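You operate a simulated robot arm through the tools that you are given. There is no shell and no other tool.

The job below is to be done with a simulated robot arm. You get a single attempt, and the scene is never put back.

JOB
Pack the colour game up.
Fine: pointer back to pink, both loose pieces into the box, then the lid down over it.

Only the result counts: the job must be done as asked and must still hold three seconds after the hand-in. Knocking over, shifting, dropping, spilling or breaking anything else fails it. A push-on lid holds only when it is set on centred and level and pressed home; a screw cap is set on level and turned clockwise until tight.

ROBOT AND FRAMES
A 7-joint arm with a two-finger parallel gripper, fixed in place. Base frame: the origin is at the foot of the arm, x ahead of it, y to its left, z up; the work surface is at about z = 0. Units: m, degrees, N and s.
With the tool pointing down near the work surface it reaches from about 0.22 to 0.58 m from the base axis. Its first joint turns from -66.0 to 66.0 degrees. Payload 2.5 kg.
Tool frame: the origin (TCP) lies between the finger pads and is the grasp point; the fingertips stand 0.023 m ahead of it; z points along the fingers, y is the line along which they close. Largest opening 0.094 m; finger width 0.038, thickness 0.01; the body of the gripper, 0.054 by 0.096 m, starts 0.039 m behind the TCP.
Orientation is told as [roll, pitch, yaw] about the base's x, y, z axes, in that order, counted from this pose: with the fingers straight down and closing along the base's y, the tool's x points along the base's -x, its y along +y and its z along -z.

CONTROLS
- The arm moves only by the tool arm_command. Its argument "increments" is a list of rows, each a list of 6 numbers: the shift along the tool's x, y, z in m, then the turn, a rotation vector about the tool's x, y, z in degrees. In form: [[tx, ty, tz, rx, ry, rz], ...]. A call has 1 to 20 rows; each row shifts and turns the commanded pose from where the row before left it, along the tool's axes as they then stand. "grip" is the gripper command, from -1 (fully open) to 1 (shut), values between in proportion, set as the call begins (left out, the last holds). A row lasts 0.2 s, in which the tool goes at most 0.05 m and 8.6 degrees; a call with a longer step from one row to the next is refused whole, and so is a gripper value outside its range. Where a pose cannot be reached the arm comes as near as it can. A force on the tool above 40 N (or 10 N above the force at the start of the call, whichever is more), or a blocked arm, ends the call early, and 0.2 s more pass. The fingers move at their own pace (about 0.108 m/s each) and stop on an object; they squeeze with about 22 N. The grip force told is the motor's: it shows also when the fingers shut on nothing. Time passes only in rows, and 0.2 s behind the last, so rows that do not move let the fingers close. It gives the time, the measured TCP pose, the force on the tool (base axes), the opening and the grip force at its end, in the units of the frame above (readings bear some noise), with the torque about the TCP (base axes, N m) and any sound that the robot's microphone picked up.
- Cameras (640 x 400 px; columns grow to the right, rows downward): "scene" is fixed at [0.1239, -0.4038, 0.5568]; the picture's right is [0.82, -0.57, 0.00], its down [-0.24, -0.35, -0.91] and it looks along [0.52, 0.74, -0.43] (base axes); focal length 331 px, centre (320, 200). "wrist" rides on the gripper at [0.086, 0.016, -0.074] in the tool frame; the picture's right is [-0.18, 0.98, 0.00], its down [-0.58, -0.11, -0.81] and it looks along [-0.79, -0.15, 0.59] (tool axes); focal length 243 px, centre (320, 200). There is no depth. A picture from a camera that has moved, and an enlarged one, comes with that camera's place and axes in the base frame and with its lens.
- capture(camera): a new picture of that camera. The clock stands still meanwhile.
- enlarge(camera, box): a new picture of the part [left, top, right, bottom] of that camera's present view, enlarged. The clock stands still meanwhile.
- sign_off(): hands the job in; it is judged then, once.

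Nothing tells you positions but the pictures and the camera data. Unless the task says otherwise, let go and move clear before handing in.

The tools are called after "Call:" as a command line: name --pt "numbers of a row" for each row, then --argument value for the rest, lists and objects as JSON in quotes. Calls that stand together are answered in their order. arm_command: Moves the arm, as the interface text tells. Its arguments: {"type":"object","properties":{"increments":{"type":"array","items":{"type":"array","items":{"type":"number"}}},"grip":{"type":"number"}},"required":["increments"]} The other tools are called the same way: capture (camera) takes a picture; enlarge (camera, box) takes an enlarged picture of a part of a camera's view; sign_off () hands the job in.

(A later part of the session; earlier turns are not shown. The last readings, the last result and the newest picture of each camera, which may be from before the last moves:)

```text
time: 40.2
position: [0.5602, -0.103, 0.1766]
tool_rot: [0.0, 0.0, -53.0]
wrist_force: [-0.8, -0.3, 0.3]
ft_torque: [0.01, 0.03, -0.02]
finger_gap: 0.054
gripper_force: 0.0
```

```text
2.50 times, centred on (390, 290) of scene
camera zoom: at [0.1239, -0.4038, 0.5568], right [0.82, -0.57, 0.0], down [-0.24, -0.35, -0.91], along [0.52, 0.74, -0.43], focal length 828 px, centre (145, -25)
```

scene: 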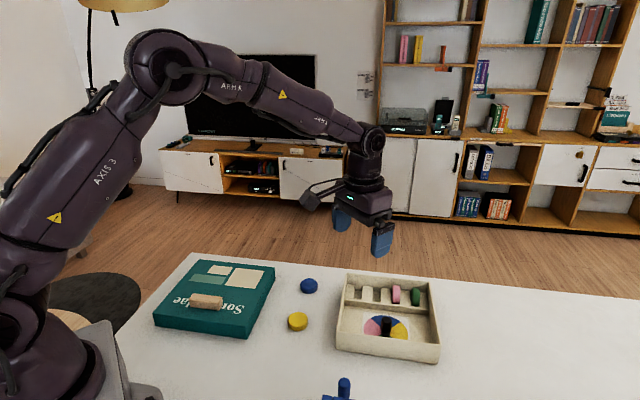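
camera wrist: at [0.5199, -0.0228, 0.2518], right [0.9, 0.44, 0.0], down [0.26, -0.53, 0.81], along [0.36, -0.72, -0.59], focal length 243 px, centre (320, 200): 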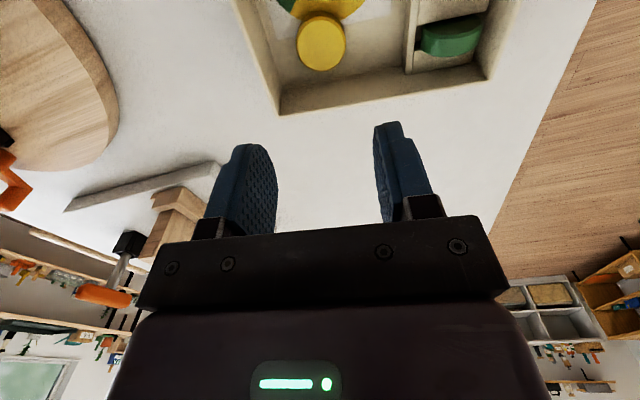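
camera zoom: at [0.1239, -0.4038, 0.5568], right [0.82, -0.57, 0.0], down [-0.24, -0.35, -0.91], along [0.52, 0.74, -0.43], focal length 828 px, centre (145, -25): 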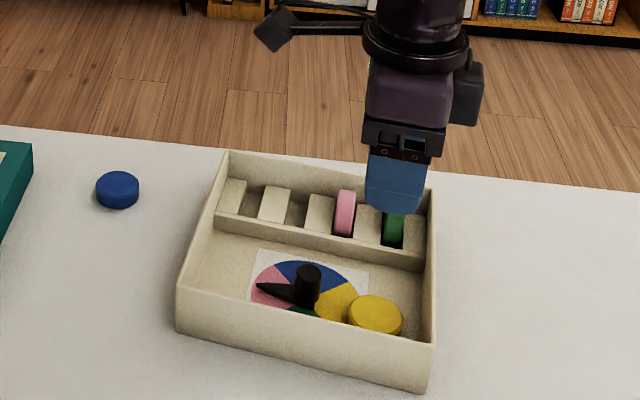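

Yellow lies flat in the box and the pointer is untouched. Now the blue disc near (0.479, 0.155).

Call:
arm_command --pt "0.0319 0.01136 0 0 0 0" --pt "0.0319 0.01136 0 0 0 0" --pt "0.0319 0.01136 0 0 0 0" --pt "0.0319 0.01136 0 0 0 0" --pt "0.0319 0.01136 0 0 0 0" --pt "0.0319 0.01136 0 0 0 0" --pt "0.0319 0.01136 0 0 0 0" --pt "0.0319 0.01136 0 0 0 0" --pt "0 0 0 0 0 0" --pt "0 0 0 0 0 0" --grip -0.5

Call:
capture --camera "wrist"

```text
time: 42.4
position: [0.4791, 0.1565, 0.177]
tool_rot: [0.1, 0.0, -53.0]
wrist_force: [0.2, 0.0, 0.1]
ft_torque: [0.03, 0.02, 0.01]
finger_gap: 0.0706
gripper_force: 0.0
```

```text
taken
camera wrist: at [0.4389, 0.2368, 0.252], right [0.9, 0.44, 0.0], down [0.26, -0.53, 0.81], along [0.36, -0.72, -0.59], focal length 243 px, centre (320, 200)
```

wrist: 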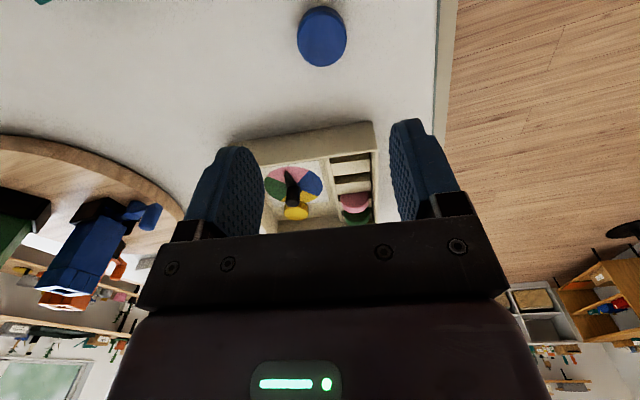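

The blue disc appears in the same place relative to the tool as yellow did. I'll use the same approach with the 3 mm correction.

Call:
arm_command --pt "0.003 0 0.04 0 0 0" --pt "0 0 0.04 0 0 0" --pt "0 0 0.04 0 0 0" --pt "0 0 0.02 0 0 0" --pt "0 0 0.01 0 0 0" --pt "0 0 0 0 0 0"

Call:
capture --camera "wrist"

```text
time: 43.8
position: [0.4775, 0.1575, 0.0277]
tool_rot: [0.0, 0.0, -53.0]
wrist_force: [-0.2, 0.4, 0.2]
ft_torque: [0.0, -0.02, -0.04]
finger_gap: 0.0703
gripper_force: 0.1
```

```text
taken
camera wrist: at [0.4379, 0.2381, 0.1021], right [0.9, 0.44, 0.0], down [0.26, -0.53, 0.81], along [0.36, -0.72, -0.59], focal length 243 px, centre (320, 200)
```

wrist: 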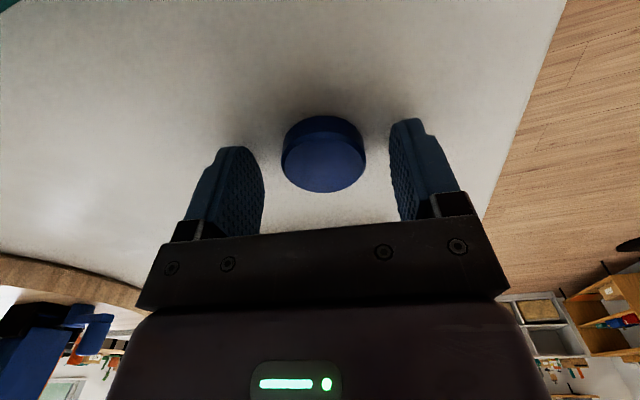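

Call:
arm_command --pt "0 0 0 0 0 0" --pt "0 0 0 0 0 0" --pt "0 0 0 0 0 0" --grip 1

Call:
arm_command --pt "0 0 -0.01 0 0 0" --pt "0 0 -0.02 0 0 0" --pt "0 0 -0.03 0 0 0" --pt "0 0 -0.03 0 0 0" --pt "0 0 -0.03 0 0 0" --pt "0 0 0 0 0 0"

Call:
capture --camera "wrist"

```text
time: 44.6
position: [0.4776, 0.1578, 0.0287]
tool_rot: [0.0, 0.1, -53.0]
wrist_force: [-0.1, -0.2, -0.6]
ft_torque: [0.0, -0.01, 0.0]
finger_gap: 0.0427
gripper_force: 21.8
```

```text
time: 46.0
position: [0.4776, 0.1569, 0.1497]
tool_rot: [0.0, 0.0, -53.1]
wrist_force: [0.4, 0.4, -0.5]
ft_torque: [-0.01, -0.02, -0.03]
finger_gap: 0.0427
gripper_force: 22.6
```

```text
taken
camera wrist: at [0.4377, 0.2379, 0.2233], right [0.9, 0.44, 0.0], down [0.26, -0.53, 0.81], along [0.36, -0.72, -0.59], focal length 243 px, centre (320, 200)
```

wrist: 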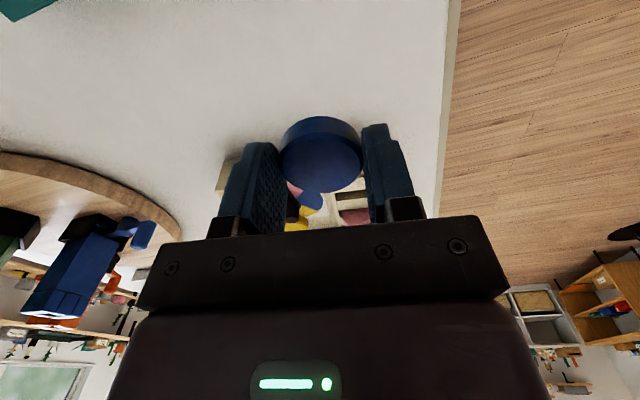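

Blue is held. I'll carry it over the free floor left of the pointer, around (0.480, -0.011), and check alignment before lowering.

Call:
arm_command --pt "-0.0226 -0.01653 0 0 0 0" --pt "-0.0226 -0.01653 0 0 0 0" --pt "-0.0226 -0.01653 0 0 0 0" --pt "-0.0226 -0.01653 0 0 0 0" --pt "-0.0226 -0.01653 0 0 0 0" --pt "-0.0226 -0.01653 0 0 0 0" --pt "0 0 0 0 0 0" --pt "0 0 0 0 0 0"

Call:
capture --camera "wrist"

Call:
enlarge --camera "scene" --box '[320, 210, 460, 370]'

```text
time: 47.8
position: [0.4787, -0.0122, 0.147]
tool_rot: [0.0, 0.0, -53.0]
wrist_force: [0.7, 0.9, -0.8]
ft_torque: [0.02, 0.01, 0.0]
finger_gap: 0.0428
gripper_force: 22.1
```

```text
taken
camera wrist: at [0.4399, 0.069, 0.2221], right [0.9, 0.44, 0.0], down [0.26, -0.53, 0.81], along [0.36, -0.72, -0.59], focal length 243 px, centre (320, 200)
```

wrist: 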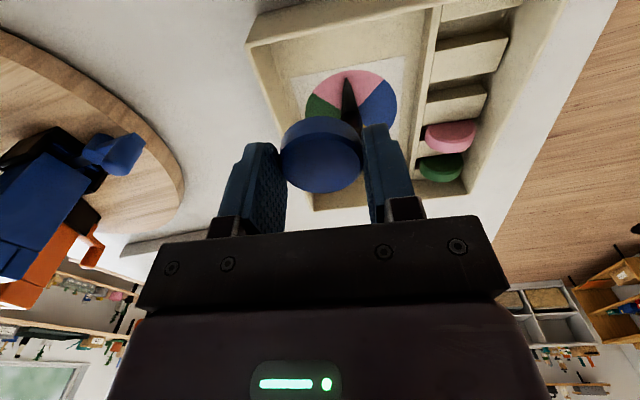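

```text
2.50 times, centred on (390, 290) of scene
camera zoom: at [0.1239, -0.4038, 0.5568], right [0.82, -0.57, 0.0], down [-0.24, -0.35, -0.91], along [0.52, 0.74, -0.43], focal length 828 px, centre (145, -25)
```

zoom: 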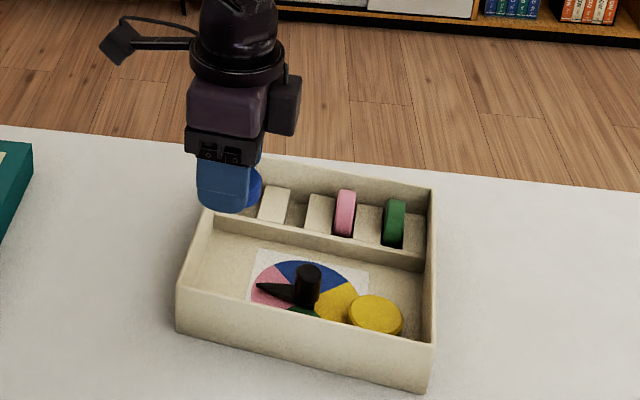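

Call:
enlarge --camera "wrist" --box '[230, 0, 450, 130]'

```text
2.91 times, centred on (340, 65) of wrist
camera zoom: at [0.4399, 0.069, 0.2221], right [0.9, 0.44, 0.0], down [0.26, -0.53, 0.81], along [0.36, -0.72, -0.59], focal length 706 px, centre (262, 593)
```

zoom: 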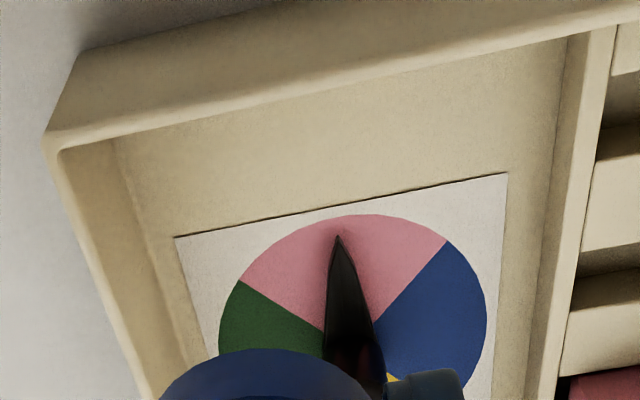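

The drop spot is clear of the left wall, and the fingers will stay just above pointer height. I'll lower blue and release it about 5 mm above the floor.

Call:
arm_command --pt "0 0 0.03 0 0 0" --pt "0 0 0.03 0 0 0" --pt "0 0 0.025 0 0 0" --pt "0 0 0.015 0 0 0" --pt "0 0 0.005 0 0 0" --pt "0 0 0 0 0 0"

Call:
capture --camera "wrist"

Call:
enlarge --camera "scene" --box '[320, 230, 440, 370]'

```text
time: 49.2
position: [0.4808, -0.01, 0.0434]
tool_rot: [0.0, 0.0, -53.1]
wrist_force: [0.8, 0.2, -0.1]
ft_torque: [-0.01, 0.01, 0.03]
finger_gap: 0.0426
gripper_force: 21.8
```

```text
taken
camera wrist: at [0.4403, 0.0696, 0.1176], right [0.9, 0.44, 0.0], down [0.26, -0.53, 0.81], along [0.36, -0.72, -0.59], focal length 243 px, centre (320, 200)
```

wrist: 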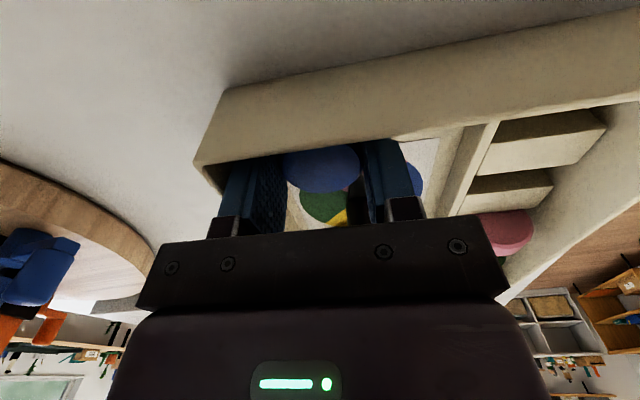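

```text
2.86 times, centred on (380, 300) of scene
camera zoom: at [0.1239, -0.4038, 0.5568], right [0.82, -0.57, 0.0], down [-0.24, -0.35, -0.91], along [0.52, 0.74, -0.43], focal length 947 px, centre (149, -86)
```

zoom: 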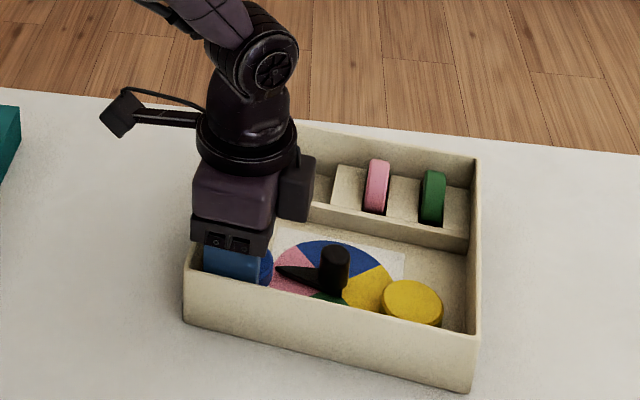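

Call:
arm_command --pt "0 0 0.002 0 0 0" --pt "0 0 0.002 0 0 0" --pt "0 0 0 0 0 0"

Call:
arm_command --pt "0 0 0 0 0 0" --pt "0 0 0 0 0 0" --grip -0.06

Call:
arm_command --pt "0 0 -0.005 0 0 0" --pt "0 0 -0.01 0 0 0" --pt "0 0 -0.03 0 0 0" --pt "0 0 -0.03 0 0 0" --pt "0 0 -0.03 0 0 0" --pt "0 0 -0.03 0 0 0" --pt "0 0 -0.03 0 0 0" --pt "0 0 0 0 0 0"

Call:
capture --camera "wrist"

Call:
enlarge --camera "scene" --box '[320, 230, 440, 370]'

```text
time: 50.0
position: [0.4801, -0.0106, 0.0386]
tool_rot: [0.1, 0.0, -52.9]
wrist_force: [-0.1, 0.6, -0.5]
ft_torque: [-0.02, 0.01, 0.01]
finger_gap: 0.0427
gripper_force: 22.1
```

```text
time: 50.6
position: [0.4804, -0.0101, 0.0385]
tool_rot: [0.0, 0.0, -53.0]
wrist_force: [0.8, 0.2, -0.1]
ft_torque: [-0.01, 0.02, -0.04]
finger_gap: 0.0499
gripper_force: 0.1
```

```text
time: 52.4
position: [0.48, -0.0103, 0.2035]
tool_rot: [0.0, 0.1, -53.1]
wrist_force: [0.1, -0.3, -0.4]
ft_torque: [-0.01, 0.0, -0.01]
finger_gap: 0.0498
gripper_force: 0.1
```

```text
taken
camera wrist: at [0.4392, 0.0705, 0.2779], right [0.9, 0.44, 0.0], down [0.26, -0.53, 0.81], along [0.36, -0.72, -0.59], focal length 243 px, centre (320, 200)
```

wrist: 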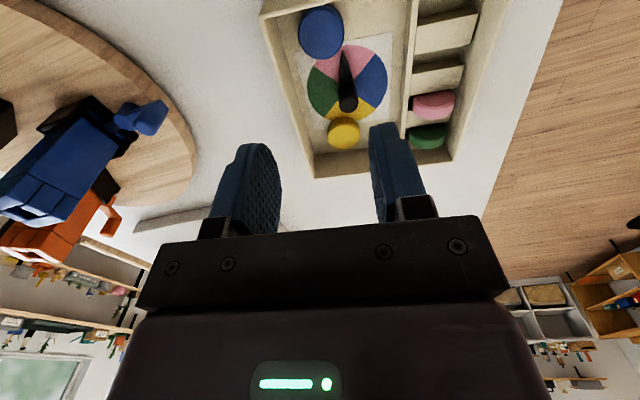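

```text
2.86 times, centred on (380, 300) of scene
camera zoom: at [0.1239, -0.4038, 0.5568], right [0.82, -0.57, 0.0], down [-0.24, -0.35, -0.91], along [0.52, 0.74, -0.43], focal length 947 px, centre (149, -86)
```

zoom: 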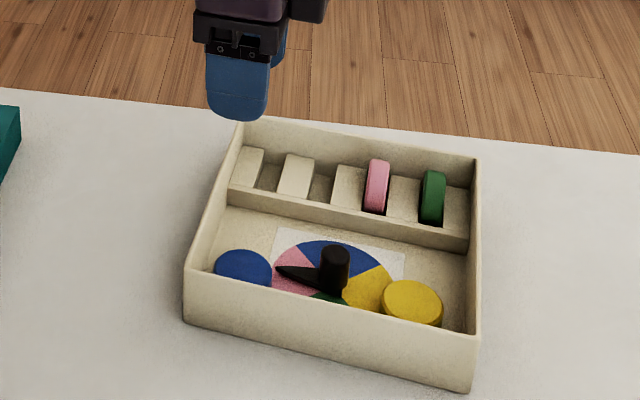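

Both discs are in the box and the pointer is still on pink. I'll take a precise look at the box from here to locate its corners for the lid.

Call:
enlarge --camera "wrist" --box '[250, 0, 500, 190]'

Call:
enlarge --camera "scene" --box '[325, 260, 455, 375]'

```text
2.11 times, centred on (375, 95) of wrist
camera zoom: at [0.4392, 0.0705, 0.2779], right [0.9, 0.44, 0.0], down [0.26, -0.53, 0.81], along [0.36, -0.72, -0.59], focal length 511 px, centre (204, 421)
```

zoom: 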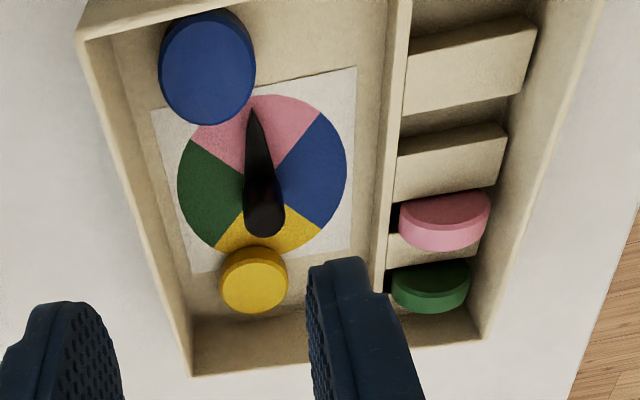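

```text
3.48 times, centred on (390, 318) of scene
camera zoom: at [0.1239, -0.4038, 0.5568], right [0.82, -0.57, 0.0], down [-0.24, -0.35, -0.91], along [0.52, 0.74, -0.43], focal length 1152 px, centre (76, -209)
```

zoom: 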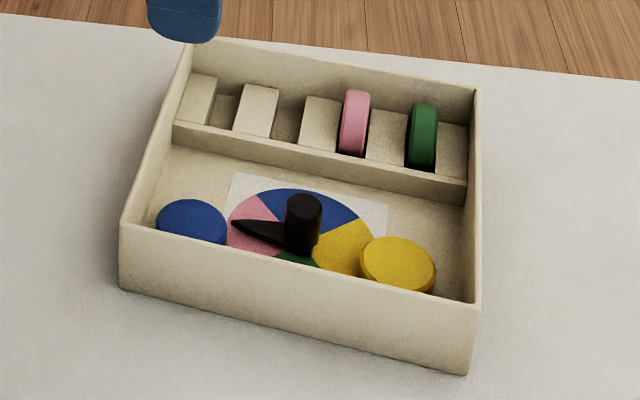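

The box centre works out at about (0.559, -0.0345), with its long edge at about -52.2°. Next I'll yaw to -45° and go look at the lid and its handle.

Call:
arm_command --pt "0 0 -0.01 0 0 -4" --pt "0 0 -0.01 0 0 -4" --pt "0.0378 0.0032 -0.003 0 0 0" --pt "0.0378 0.0032 -0.003 0 0 0" --pt "0.0378 0.0032 -0.003 0 0 0" --pt "0.0378 0.0032 -0.003 0 0 0" --pt "0.0378 0.0032 -0.003 0 0 0" --pt "0.0378 0.0032 -0.003 0 0 0" --pt "0.0378 0.0032 -0.003 0 0 0" --pt "0.0378 0.0032 -0.003 0 0 0" --pt "0.0378 0.0032 -0.003 0 0 0" --pt "0.0378 0.0032 -0.003 0 0 0" --pt "0 0 0 0 0 0" --pt "0 0 0 0 0 0" --grip -0.5

Call:
capture --camera "wrist"

Call:
capture --camera "scene"

```text
time: 55.4
position: [0.2357, 0.2804, 0.2536]
tool_rot: [0.0, 0.0, -45.0]
wrist_force: [-0.2, -1.1, 0.1]
ft_torque: [0.01, -0.03, 0.01]
finger_gap: 0.0706
gripper_force: 0.2
```

```text
taken
camera wrist: at [0.1847, 0.3537, 0.3284], right [0.83, 0.56, 0.0], down [0.33, -0.49, 0.81], along [0.46, -0.67, -0.59], focal length 243 px, centre (320, 200)
```

wrist: 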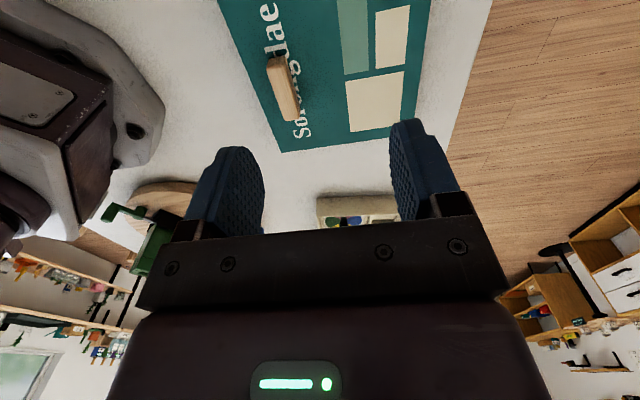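

```text
taken
```

scene: 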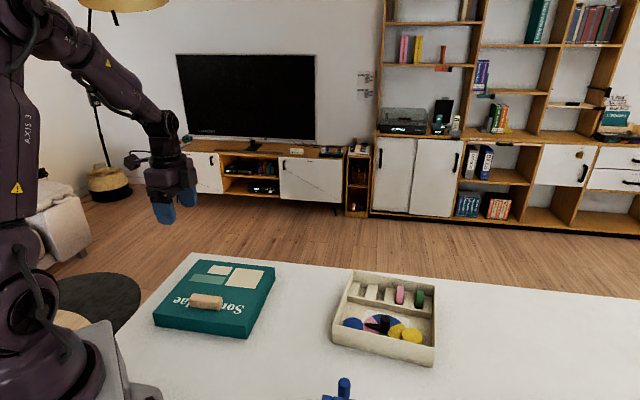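

Call:
enlarge --camera "wrist" --box '[210, 0, 440, 160]'

Call:
enlarge --camera "scene" --box '[145, 250, 285, 345]'

```text
2.50 times, centred on (325, 80) of wrist
camera zoom: at [0.1847, 0.3537, 0.3284], right [0.83, 0.56, 0.0], down [0.33, -0.49, 0.81], along [0.46, -0.67, -0.59], focal length 606 px, centre (308, 500)
```

zoom: 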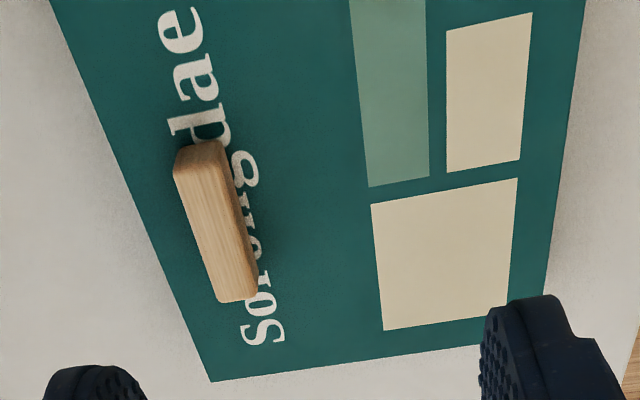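

```text
4.21 times, centred on (215, 298) of scene
camera zoom: at [0.1239, -0.4038, 0.5568], right [0.82, -0.57, 0.0], down [-0.24, -0.35, -0.91], along [0.52, 0.74, -0.43], focal length 1395 px, centre (762, -210)
```

zoom: 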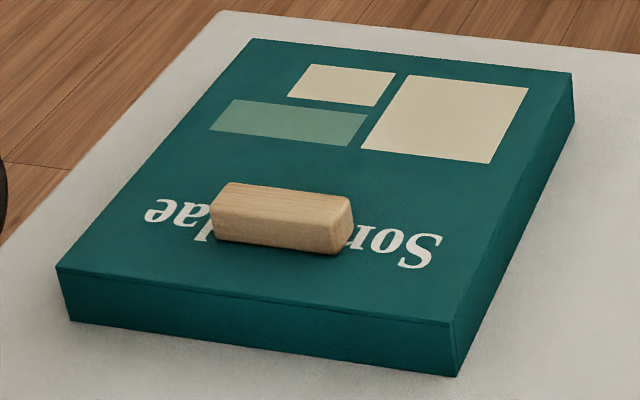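

The lid is about 0.211 × 0.200 × 0.038 m, centred near (0.282, 0.238). Its handle is off-centre near (0.237, 0.200), with the top at about z = 0.058. I'll hover over the handle.

Call:
arm_command --pt "-0.0144 -0.0138 0.025 0 0 0" --pt "-0.0144 -0.0138 0.025 0 0 0" --pt "-0.0144 -0.0138 0.025 0 0 0" --pt "-0.0144 -0.0138 0.025 0 0 0" --pt "0 0 0 0 0 0" --pt "0 0 0 0 0 0" --grip 0

Call:
capture --camera "wrist"

Call:
enlarge --camera "scene" --box '[140, 220, 300, 345]'

```text
time: 56.8
position: [0.2361, 0.1988, 0.1539]
tool_rot: [-0.1, 0.0, -45.0]
wrist_force: [-0.5, -0.1, 0.8]
ft_torque: [-0.01, 0.04, 0.02]
finger_gap: 0.0472
gripper_force: 0.0
```

```text
taken
camera wrist: at [0.1863, 0.2733, 0.2279], right [0.83, 0.56, 0.0], down [0.33, -0.49, 0.81], along [0.46, -0.67, -0.59], focal length 243 px, centre (320, 200)
```

wrist: 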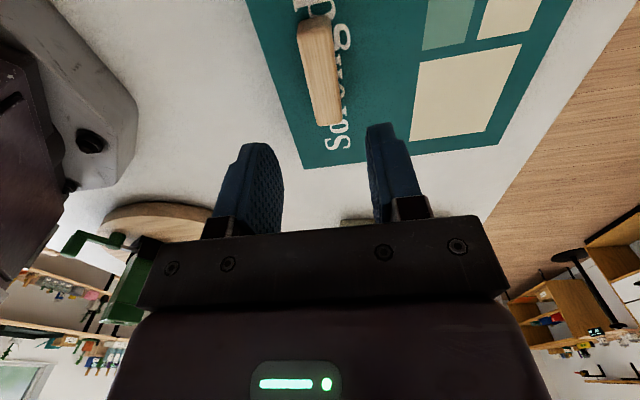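

```text
3.20 times, centred on (220, 282) of scene
camera zoom: at [0.1239, -0.4038, 0.5568], right [0.82, -0.57, 0.0], down [-0.24, -0.35, -0.91], along [0.52, 0.74, -0.43], focal length 1060 px, centre (640, -64)
```

zoom: 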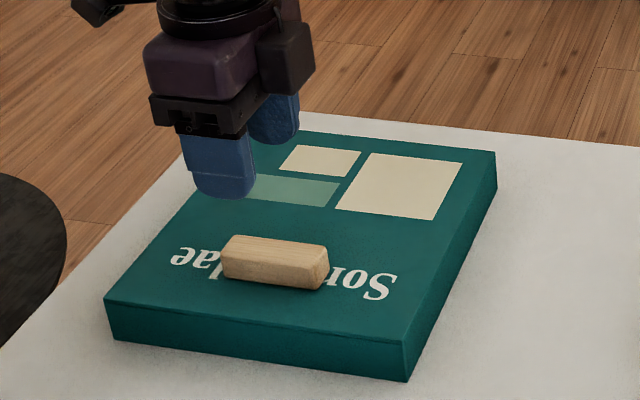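

Call:
enlarge --camera "wrist" --box '[240, 0, 400, 180]'

```text
2.22 times, centred on (320, 90) of wrist
camera zoom: at [0.1863, 0.2733, 0.2279], right [0.83, 0.56, 0.0], down [0.33, -0.49, 0.81], along [0.46, -0.67, -0.59], focal length 539 px, centre (320, 444)
```

zoom: 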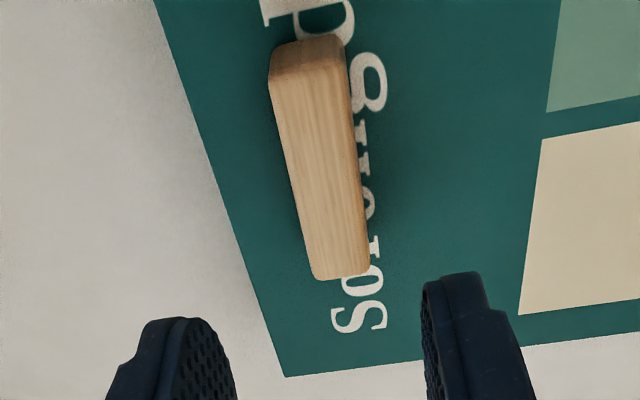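

The wrist view puts the handle about 6 mm ahead of the tool axis and 1 mm to the side. The lid's edge is at about -45°, so it will need roughly 7.5° of turn to match the box. I'll centre on the handle and come down.

Call:
arm_command --pt "-0.006 0.001 0.02 0 0 0" --pt "0 0 0.025 0 0 0" --pt "0 0 0.02 0 0 0" --pt "0 0 0 0 0 0" --grip 0

Call:
capture --camera "wrist"

Call:
enlarge --camera "scene" --box '[140, 220, 300, 345]'

```text
time: 57.8
position: [0.2428, 0.195, 0.0876]
tool_rot: [0.0, 0.0, -45.0]
wrist_force: [0.3, 0.3, 0.2]
ft_torque: [0.02, 0.02, 0.0]
finger_gap: 0.0472
gripper_force: 0.2
```

```text
taken
camera wrist: at [0.1919, 0.2703, 0.163], right [0.83, 0.57, 0.0], down [0.33, -0.49, 0.81], along [0.46, -0.67, -0.59], focal length 243 px, centre (320, 200)
```

wrist: 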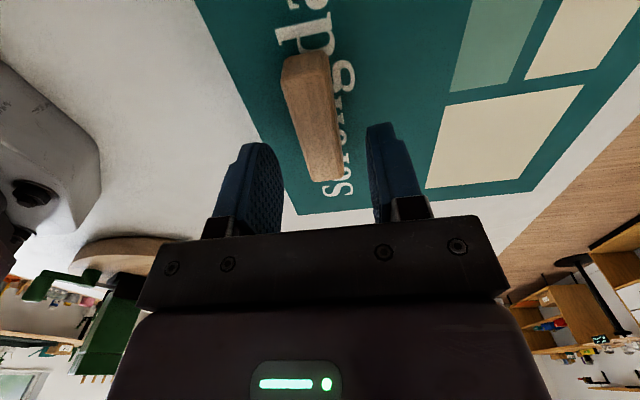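

```text
3.20 times, centred on (220, 282) of scene
camera zoom: at [0.1239, -0.4038, 0.5568], right [0.82, -0.57, 0.0], down [-0.24, -0.35, -0.91], along [0.52, 0.74, -0.43], focal length 1060 px, centre (640, -64)
```

zoom: 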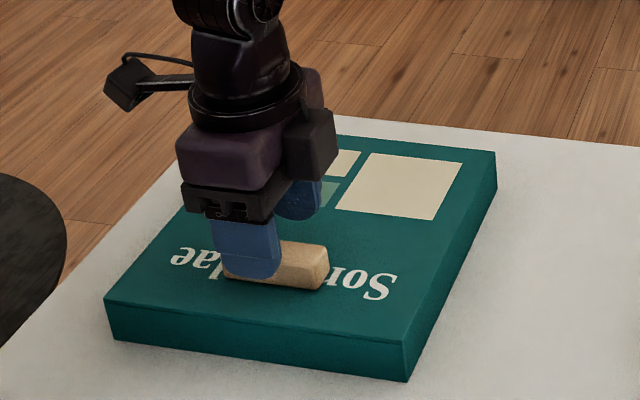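

Call:
enlarge --camera "wrist" --box '[240, 20, 400, 210]'

```text
2.11 times, centred on (320, 115) of wrist
camera zoom: at [0.1919, 0.2703, 0.163], right [0.83, 0.57, 0.0], down [0.33, -0.49, 0.81], along [0.46, -0.67, -0.59], focal length 511 px, centre (320, 379)
```

zoom: 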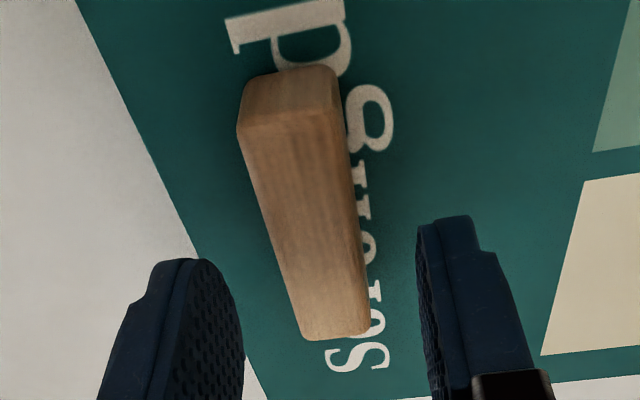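

Centred within about 1 mm. I'll rotate half a degree to match the handle and lower around it, stopping just above the lid surface.

Call:
arm_command --pt "0.0005 -0.0005 0.01 0 0 0.6" --pt "0 0 0.008 0 0 0" --pt "0 0 0.004 0 0 0" --pt "0 0 0.0015 0 0 0" --pt "0 0 0 0 0 0"

Call:
capture --camera "wrist"

Call:
enlarge --camera "scene" --box '[170, 260, 270, 345]'

```text
time: 59.0
position: [0.2411, 0.1968, 0.0662]
tool_rot: [0.0, 0.0, -45.6]
wrist_force: [-0.1, -0.5, -0.4]
ft_torque: [-0.03, -0.01, 0.02]
finger_gap: 0.0468
gripper_force: 0.2
```

```text
taken
camera wrist: at [0.1919, 0.2707, 0.1397], right [0.83, 0.56, 0.0], down [0.33, -0.49, 0.81], along [0.45, -0.67, -0.59], focal length 243 px, centre (320, 200)
```

wrist: 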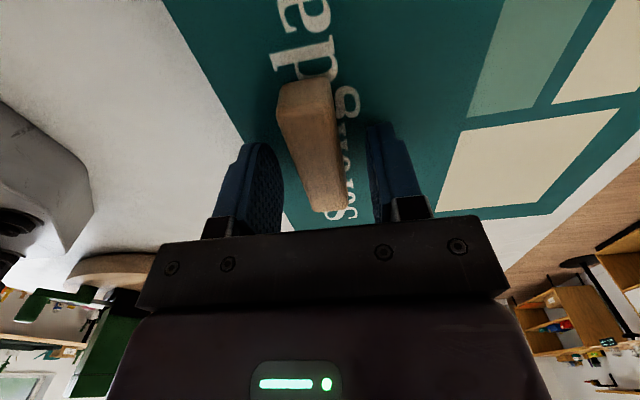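

```text
4.71 times, centred on (220, 302) of scene
camera zoom: at [0.1239, -0.4038, 0.5568], right [0.82, -0.57, 0.0], down [-0.24, -0.35, -0.91], along [0.52, 0.74, -0.43], focal length 1559 px, centre (791, -282)
```

zoom: 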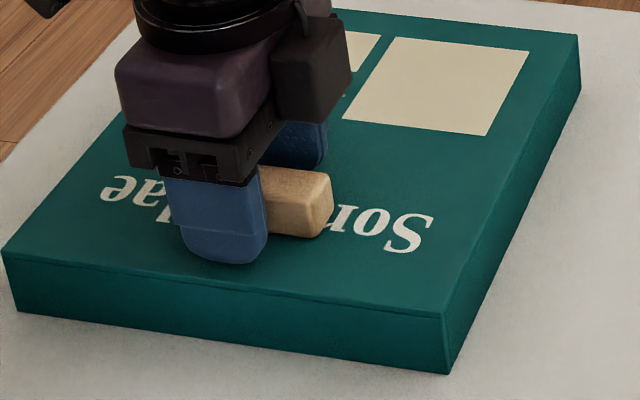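

Call:
arm_command --pt "0 0 0.002 0 0 0" --pt "0 0 0 0 0 0"

Call:
arm_command --pt "0 0 0 0 0 0" --pt "0 0 0 0 0 0" --pt "0 0 0 0 0 0" --grip 1

Call:
capture --camera "wrist"

Call:
enlarge --camera "scene" --box '[145, 250, 285, 345]'

```text
time: 59.6
position: [0.2422, 0.1953, 0.0638]
tool_rot: [0.0, 0.0, -45.6]
wrist_force: [-0.4, -0.2, -0.7]
ft_torque: [0.0, 0.02, 0.02]
finger_gap: 0.047
gripper_force: 0.1
```

```text
time: 60.4
position: [0.2419, 0.1948, 0.0638]
tool_rot: [0.0, 0.0, -45.6]
wrist_force: [-0.7, 0.6, -0.5]
ft_torque: [-0.02, -0.1, 0.06]
finger_gap: 0.0217
gripper_force: 22.0
```

```text
taken
camera wrist: at [0.1916, 0.2708, 0.1378], right [0.83, 0.56, 0.0], down [0.33, -0.49, 0.81], along [0.45, -0.67, -0.59], focal length 243 px, centre (320, 200)
```

wrist: 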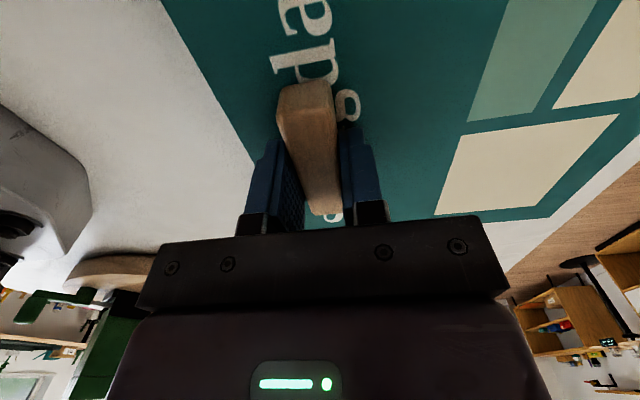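

```text
4.21 times, centred on (215, 298) of scene
camera zoom: at [0.1239, -0.4038, 0.5568], right [0.82, -0.57, 0.0], down [-0.24, -0.35, -0.91], along [0.52, 0.74, -0.43], focal length 1395 px, centre (762, -210)
```

zoom: 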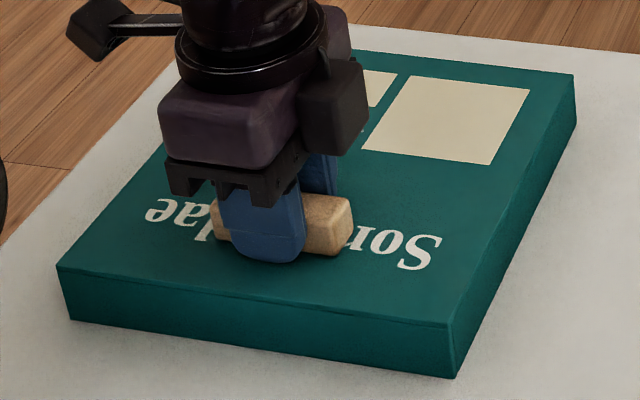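

The handle is gripped squarely. I'll lift a little and check the weight and tilt.

Call:
arm_command --pt "0 0 -0.005 0 0 0" --pt "0 0 -0.01 0 0 0" --pt "0 0 -0.015 0 0 0" --pt "0 0 0 0 0 0" --pt "0 0 0 0 0 0"

Call:
enlarge --camera "scene" --box '[140, 230, 300, 345]'

Call:
capture --camera "wrist"

```text
time: 61.6
position: [0.2417, 0.195, 0.094]
tool_rot: [0.0, 0.1, -45.6]
wrist_force: [-0.3, 0.1, -2.0]
ft_torque: [-0.08, 0.07, 0.02]
finger_gap: 0.0218
gripper_force: 22.3
```

```text
3.48 times, centred on (220, 288) of scene
camera zoom: at [0.1239, -0.4038, 0.5568], right [0.82, -0.57, 0.0], down [-0.24, -0.35, -0.91], along [0.52, 0.74, -0.43], focal length 1152 px, centre (668, -104)
```

zoom: 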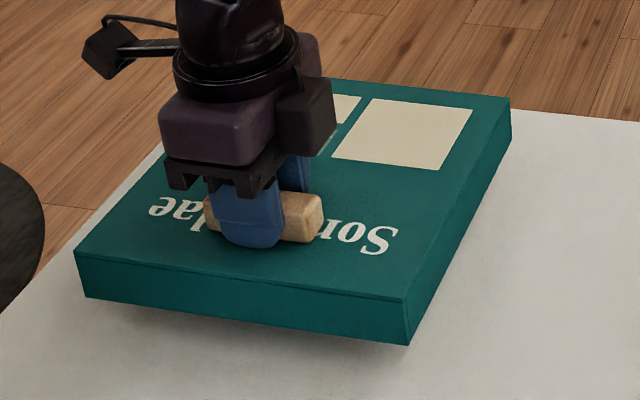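

```text
taken
camera wrist: at [0.1914, 0.2708, 0.168], right [0.83, 0.56, 0.0], down [0.33, -0.49, 0.81], along [0.45, -0.67, -0.59], focal length 243 px, centre (320, 200)
```

wrist: 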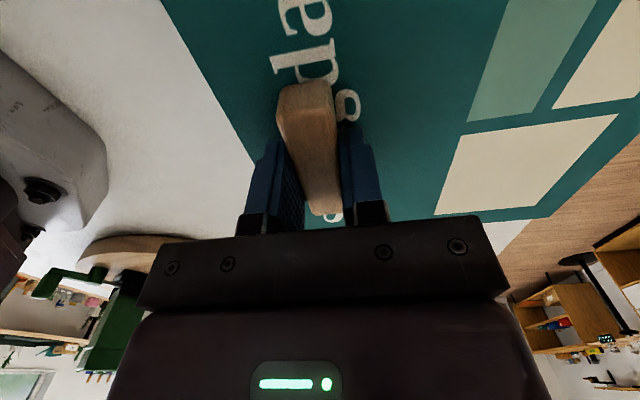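

The lid weighs about 2 N and hangs level with no tilt in the grip. I'll raise it and carry it toward the box at a safe height, turning it to match.

Call:
arm_command --pt "0 0 -0.02 0 0 0" --pt "0 0 -0.025 0 0 0" --pt "0 0 -0.025 0 0 0" --pt "0 0 -0.01 0 0 0" --pt "-0.02726 0.00043 0 0 0 0" --pt "-0.02726 0.00043 0 0 0 0" --pt "-0.02726 0.00043 0 0 0 0" --pt "-0.02726 0.00043 0 0 0 0" --pt "-0.02726 0.00043 0 0 0 0" --pt "-0.02726 0.00043 0 0 0 0" --pt "-0.02726 0.00043 0 0 0 0" --pt "0 0 0 0 0 0"

Call:
capture --camera "scene"

```text
time: 64.2
position: [0.3791, 0.0608, 0.1727]
tool_rot: [0.0, -0.1, -45.6]
wrist_force: [-0.1, -0.9, -1.7]
ft_torque: [-0.04, 0.07, -0.02]
finger_gap: 0.0218
gripper_force: 22.1
```

```text
taken
```

scene: 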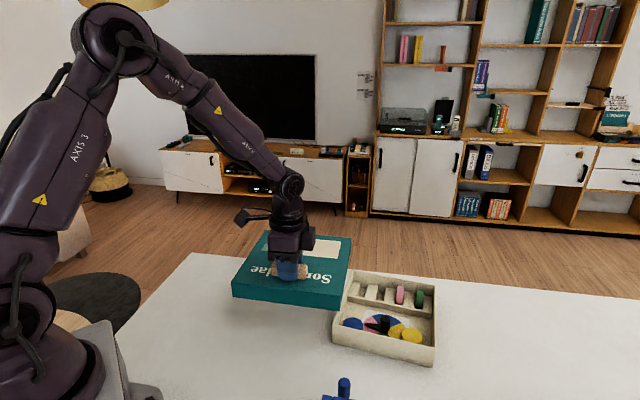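

Call:
arm_command --pt "-0.02726 0.00043 0 0 0 0" --pt "-0.02726 0.00043 0 0 0 0" --pt "-0.02726 0.00043 0 0 0 0" --pt "-0.02726 0.00043 0 0 0 0" --pt "-0.02726 0.00043 0 0 0 0" --pt "-0.02726 0.00043 0 0 0 0" --pt "-0.02726 0.00043 0 0 0 0" --pt "0 0 0 0 0 2.4" --pt "0 0 0 0 0 2.4" --pt "0 0 0 0 0 2.3" --pt "0 0 0 0 0 0" --pt "0 0 0 0 0 0"

Call:
capture --camera "scene"

Call:
capture --camera "wrist"

```text
time: 66.8
position: [0.512, -0.0726, 0.1736]
tool_rot: [-0.1, 0.0, -52.7]
wrist_force: [-1.0, -0.3, -1.9]
ft_torque: [-0.09, 0.06, 0.02]
finger_gap: 0.0217
gripper_force: 22.1
```

```text
taken
```

scene: 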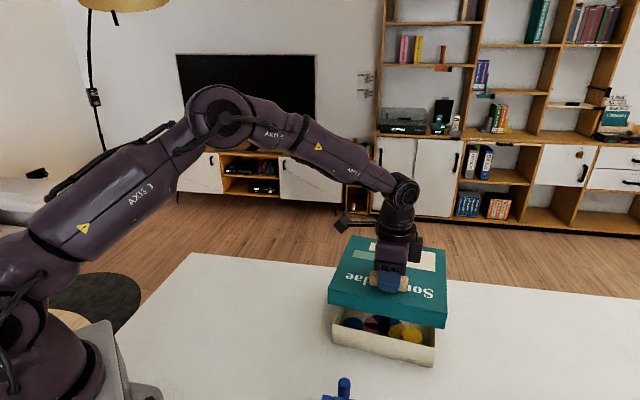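

```text
taken
camera wrist: at [0.4722, 0.0071, 0.2478], right [0.89, 0.45, 0.0], down [0.27, -0.53, 0.81], along [0.36, -0.72, -0.59], focal length 243 px, centre (320, 200)
```

wrist: 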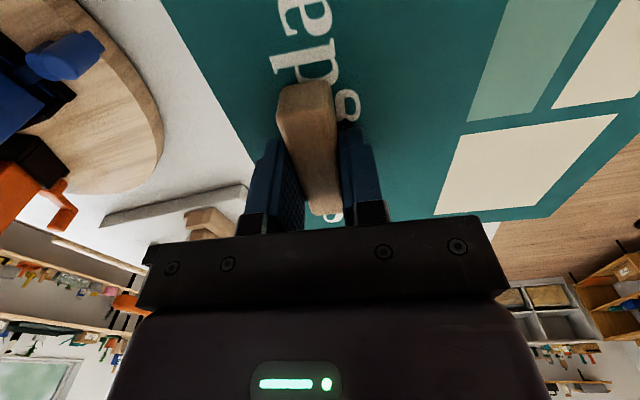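

The lid is over the box. I'll lower it to about 2 cm above the rim and check alignment from the scene camera.

Call:
arm_command --pt "0 0 0.02 0 0 0" --pt "0 0 0.02 0 0 0" --pt "0 0 0.005 0 0 0" --pt "0 0 0 0 0 0" --pt "0 0 0 0 0 0"

Call:
enlarge --camera "scene" --box '[320, 240, 460, 375]'

Call:
capture --camera "scene"

```text
time: 68.0
position: [0.5119, -0.0727, 0.1286]
tool_rot: [0.0, 0.1, -52.8]
wrist_force: [0.3, 0.1, -1.8]
ft_torque: [-0.08, 0.1, 0.0]
finger_gap: 0.0216
gripper_force: 21.8
```

```text
2.96 times, centred on (390, 308) of scene
camera zoom: at [0.1239, -0.4038, 0.5568], right [0.82, -0.57, 0.0], down [-0.24, -0.35, -0.91], along [0.52, 0.74, -0.43], focal length 982 px, centre (113, -118)
```

zoom: 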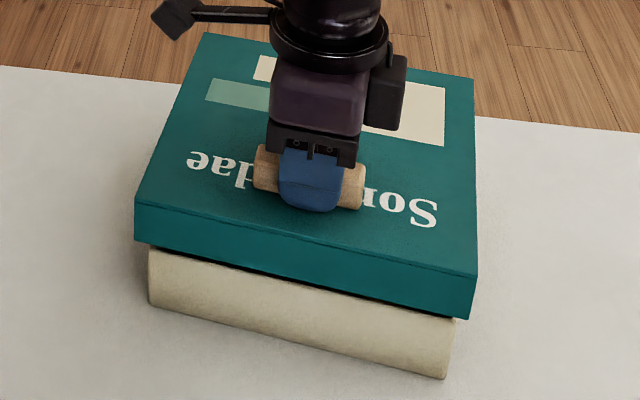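

```text
taken
```

scene: 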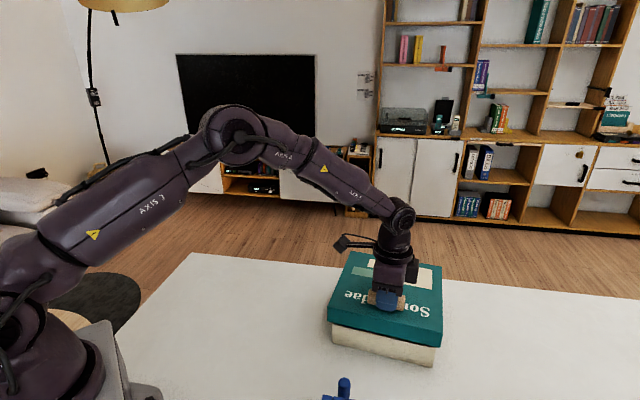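

Call:
enlarge --camera "scene" --box '[322, 290, 362, 350]'

Call:
enlarge --camera "scene" --box '[410, 310, 450, 372]'

Call:
enlarge --camera "scene" --box '[420, 250, 460, 310]'

Call:
enlarge --camera "scene" --box '[325, 240, 370, 310]'

```text
6.67 times, centred on (342, 320) of scene
camera zoom: at [0.1239, -0.4038, 0.5568], right [0.82, -0.57, 0.0], down [-0.24, -0.35, -0.91], along [0.52, 0.74, -0.43], focal length 2209 px, centre (173, -600)
```

zoom: 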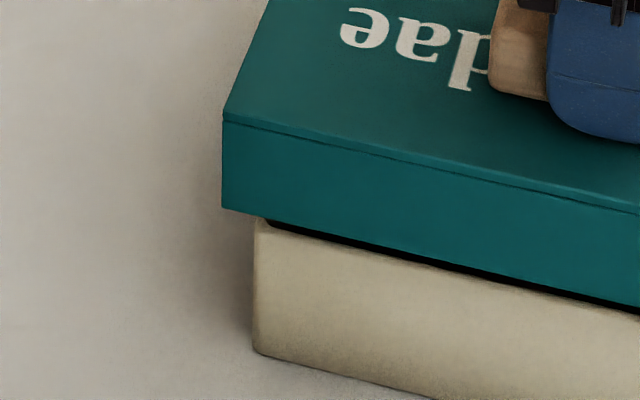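

```text
6.45 times, centred on (430, 341) of scene
camera zoom: at [0.1239, -0.4038, 0.5568], right [0.82, -0.57, 0.0], down [-0.24, -0.35, -0.91], along [0.52, 0.74, -0.43], focal length 2138 px, centre (-390, -710)
```

zoom: 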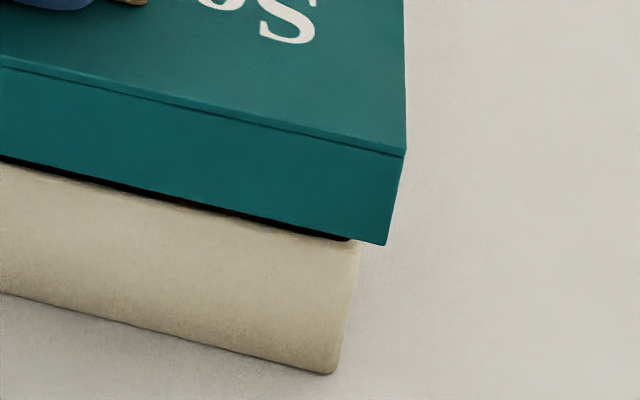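

```text
6.67 times, centred on (440, 280) of scene
camera zoom: at [0.1239, -0.4038, 0.5568], right [0.82, -0.57, 0.0], down [-0.24, -0.35, -0.91], along [0.52, 0.74, -0.43], focal length 2209 px, centre (-480, -333)
```

zoom: 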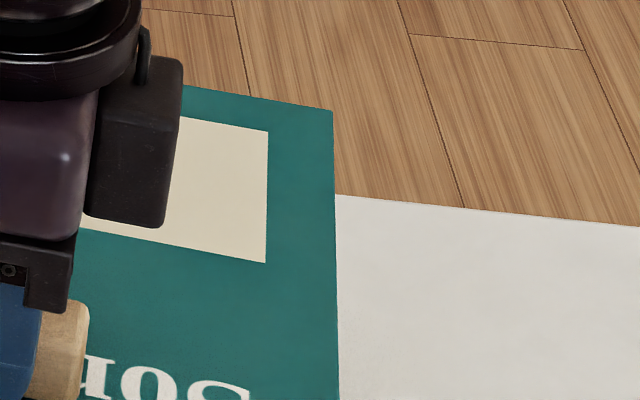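

```text
5.71 times, centred on (348, 275) of scene
camera zoom: at [0.1239, -0.4038, 0.5568], right [0.82, -0.57, 0.0], down [-0.24, -0.35, -0.91], along [0.52, 0.74, -0.43], focal length 1893 px, centre (163, -229)
```

zoom: 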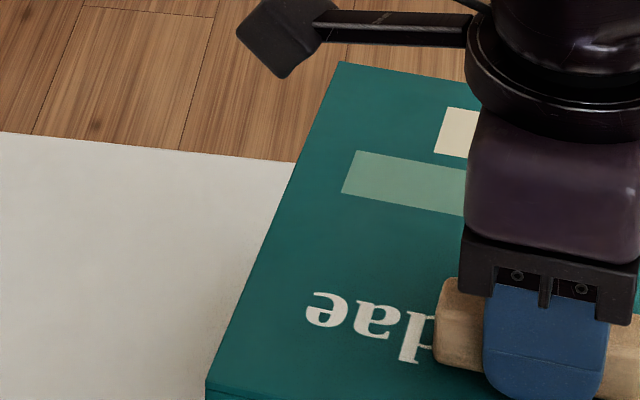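

Lid and box edges are parallel. The overhang is about 9.4 mm on the left and 5.3 mm on the right, with about 8.4 mm at the front, so I'll shift the lid 2 mm right, lower it close to the rim and re-measure.

Call:
arm_command --pt "-0.002 0 0.004 0 0 0" --pt "0 0 0.004 0 0 0" --pt "0 0 0 0 0 0" --pt "0 0 0 0 0 0"

Call:
enlarge --camera "scene" --box '[322, 290, 362, 350]'

Call:
enlarge --camera "scene" --box '[410, 310, 450, 372]'

```text
time: 69.0
position: [0.5139, -0.0749, 0.1208]
tool_rot: [0.0, 0.1, -52.6]
wrist_force: [0.2, 0.1, -1.7]
ft_torque: [-0.04, 0.07, 0.03]
finger_gap: 0.022
gripper_force: 22.0
```

```text
6.67 times, centred on (342, 320) of scene
camera zoom: at [0.1239, -0.4038, 0.5568], right [0.82, -0.57, 0.0], down [-0.24, -0.35, -0.91], along [0.52, 0.74, -0.43], focal length 2209 px, centre (173, -600)
```

zoom: 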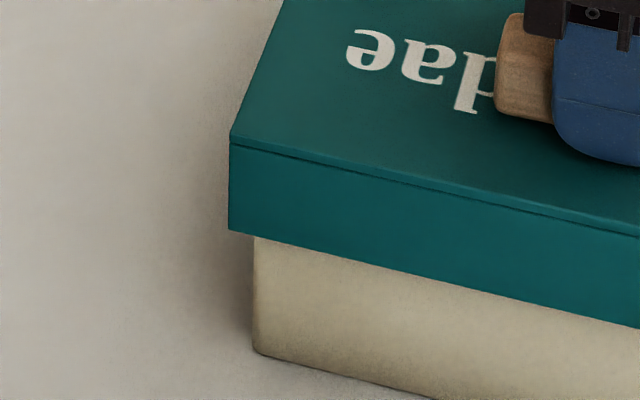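

```text
6.45 times, centred on (430, 341) of scene
camera zoom: at [0.1239, -0.4038, 0.5568], right [0.82, -0.57, 0.0], down [-0.24, -0.35, -0.91], along [0.52, 0.74, -0.43], focal length 2138 px, centre (-390, -710)
```

zoom: 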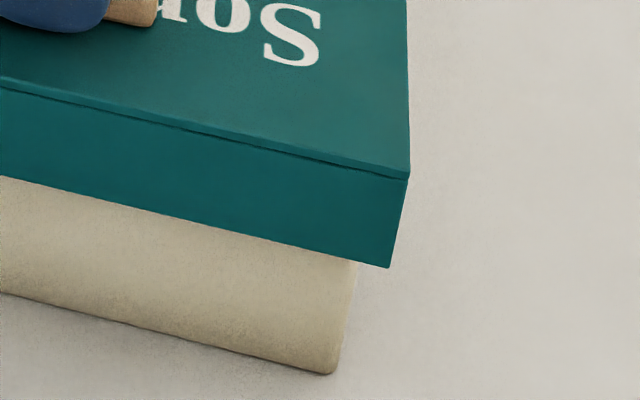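

The overhang is now symmetric left and right at 7.2 mm each, with about 8.5 to 9 mm at the front. I'll nudge half a millimetre back and lower gently over the rim, watching force.

Call:
arm_command --pt "0 0.0006 0.002 0 0 0" --pt "0 0 0.002 0 0 0" --pt "0 0 0.002 0 0 0" --pt "0 0 0.002 0 0 0" --pt "0 0 0.002 0 0 0" --pt "0 0 0 0 0 0"

Call:
enlarge --camera "scene" --box '[320, 250, 450, 375]'

```text
time: 70.4
position: [0.5138, -0.0747, 0.1105]
tool_rot: [0.1, -0.1, -52.7]
wrist_force: [-0.7, 0.2, -1.7]
ft_torque: [-0.07, 0.07, 0.0]
finger_gap: 0.0218
gripper_force: 22.1
```

```text
3.20 times, centred on (385, 312) of scene
camera zoom: at [0.1239, -0.4038, 0.5568], right [0.82, -0.57, 0.0], down [-0.24, -0.35, -0.91], along [0.52, 0.74, -0.43], focal length 1060 px, centre (112, -160)
```

zoom: 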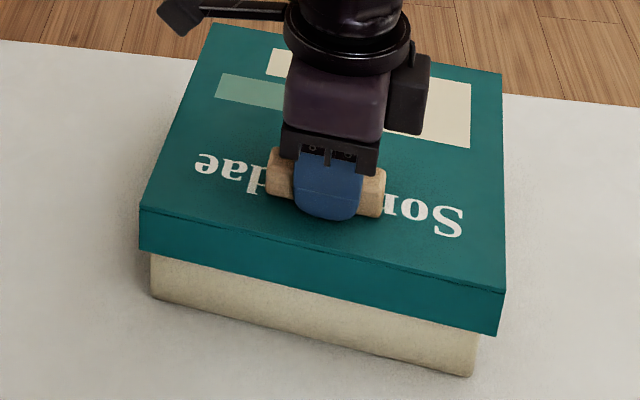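

The lid edge is now below rim height with no contact force, so it has gone over cleanly. I'll continue down.

Call:
arm_command --pt "0 0 0.002 0 0 0" --pt "0 0 0.002 0 0 0" --pt "0 0 0.002 0 0 0" --pt "0 0 0.002 0 0 0" --pt "0 0 0.002 0 0 0" --pt "0 0 0 0 0 0"

Call:
enlarge --camera "scene" --box '[320, 250, 450, 375]'

```text
time: 71.8
position: [0.5135, -0.0742, 0.099]
tool_rot: [0.1, 0.0, -52.7]
wrist_force: [0.4, 0.6, -1.5]
ft_torque: [-0.02, 0.02, 0.01]
finger_gap: 0.0219
gripper_force: 21.7
```

```text
3.20 times, centred on (385, 312) of scene
camera zoom: at [0.1239, -0.4038, 0.5568], right [0.82, -0.57, 0.0], down [-0.24, -0.35, -0.91], along [0.52, 0.74, -0.43], focal length 1060 px, centre (112, -160)
```

zoom: 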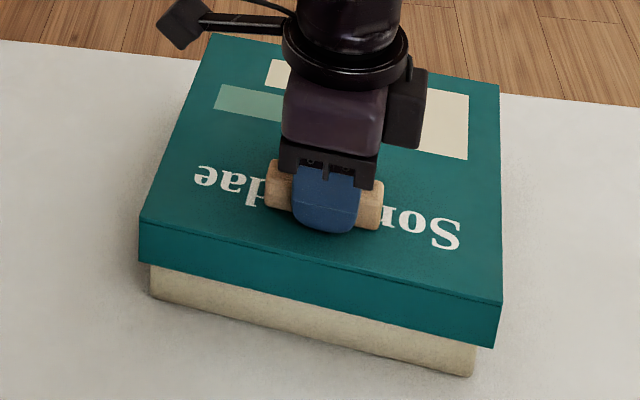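

Call:
arm_command --pt "0 0 0.0015 0 0 0" --pt "0 0 0.0015 0 0 0" --pt "0 0 0.0015 0 0 0" --pt "0 0 0.0015 0 0 0" --pt "0 0 0 0 0 0"

```text
time: 73.0
position: [0.5138, -0.0745, 0.0939]
tool_rot: [0.0, 0.0, -52.8]
wrist_force: [0.2, -0.1, -1.2]
ft_torque: [-0.04, 0.08, 0.0]
finger_gap: 0.0217
gripper_force: 22.2
```

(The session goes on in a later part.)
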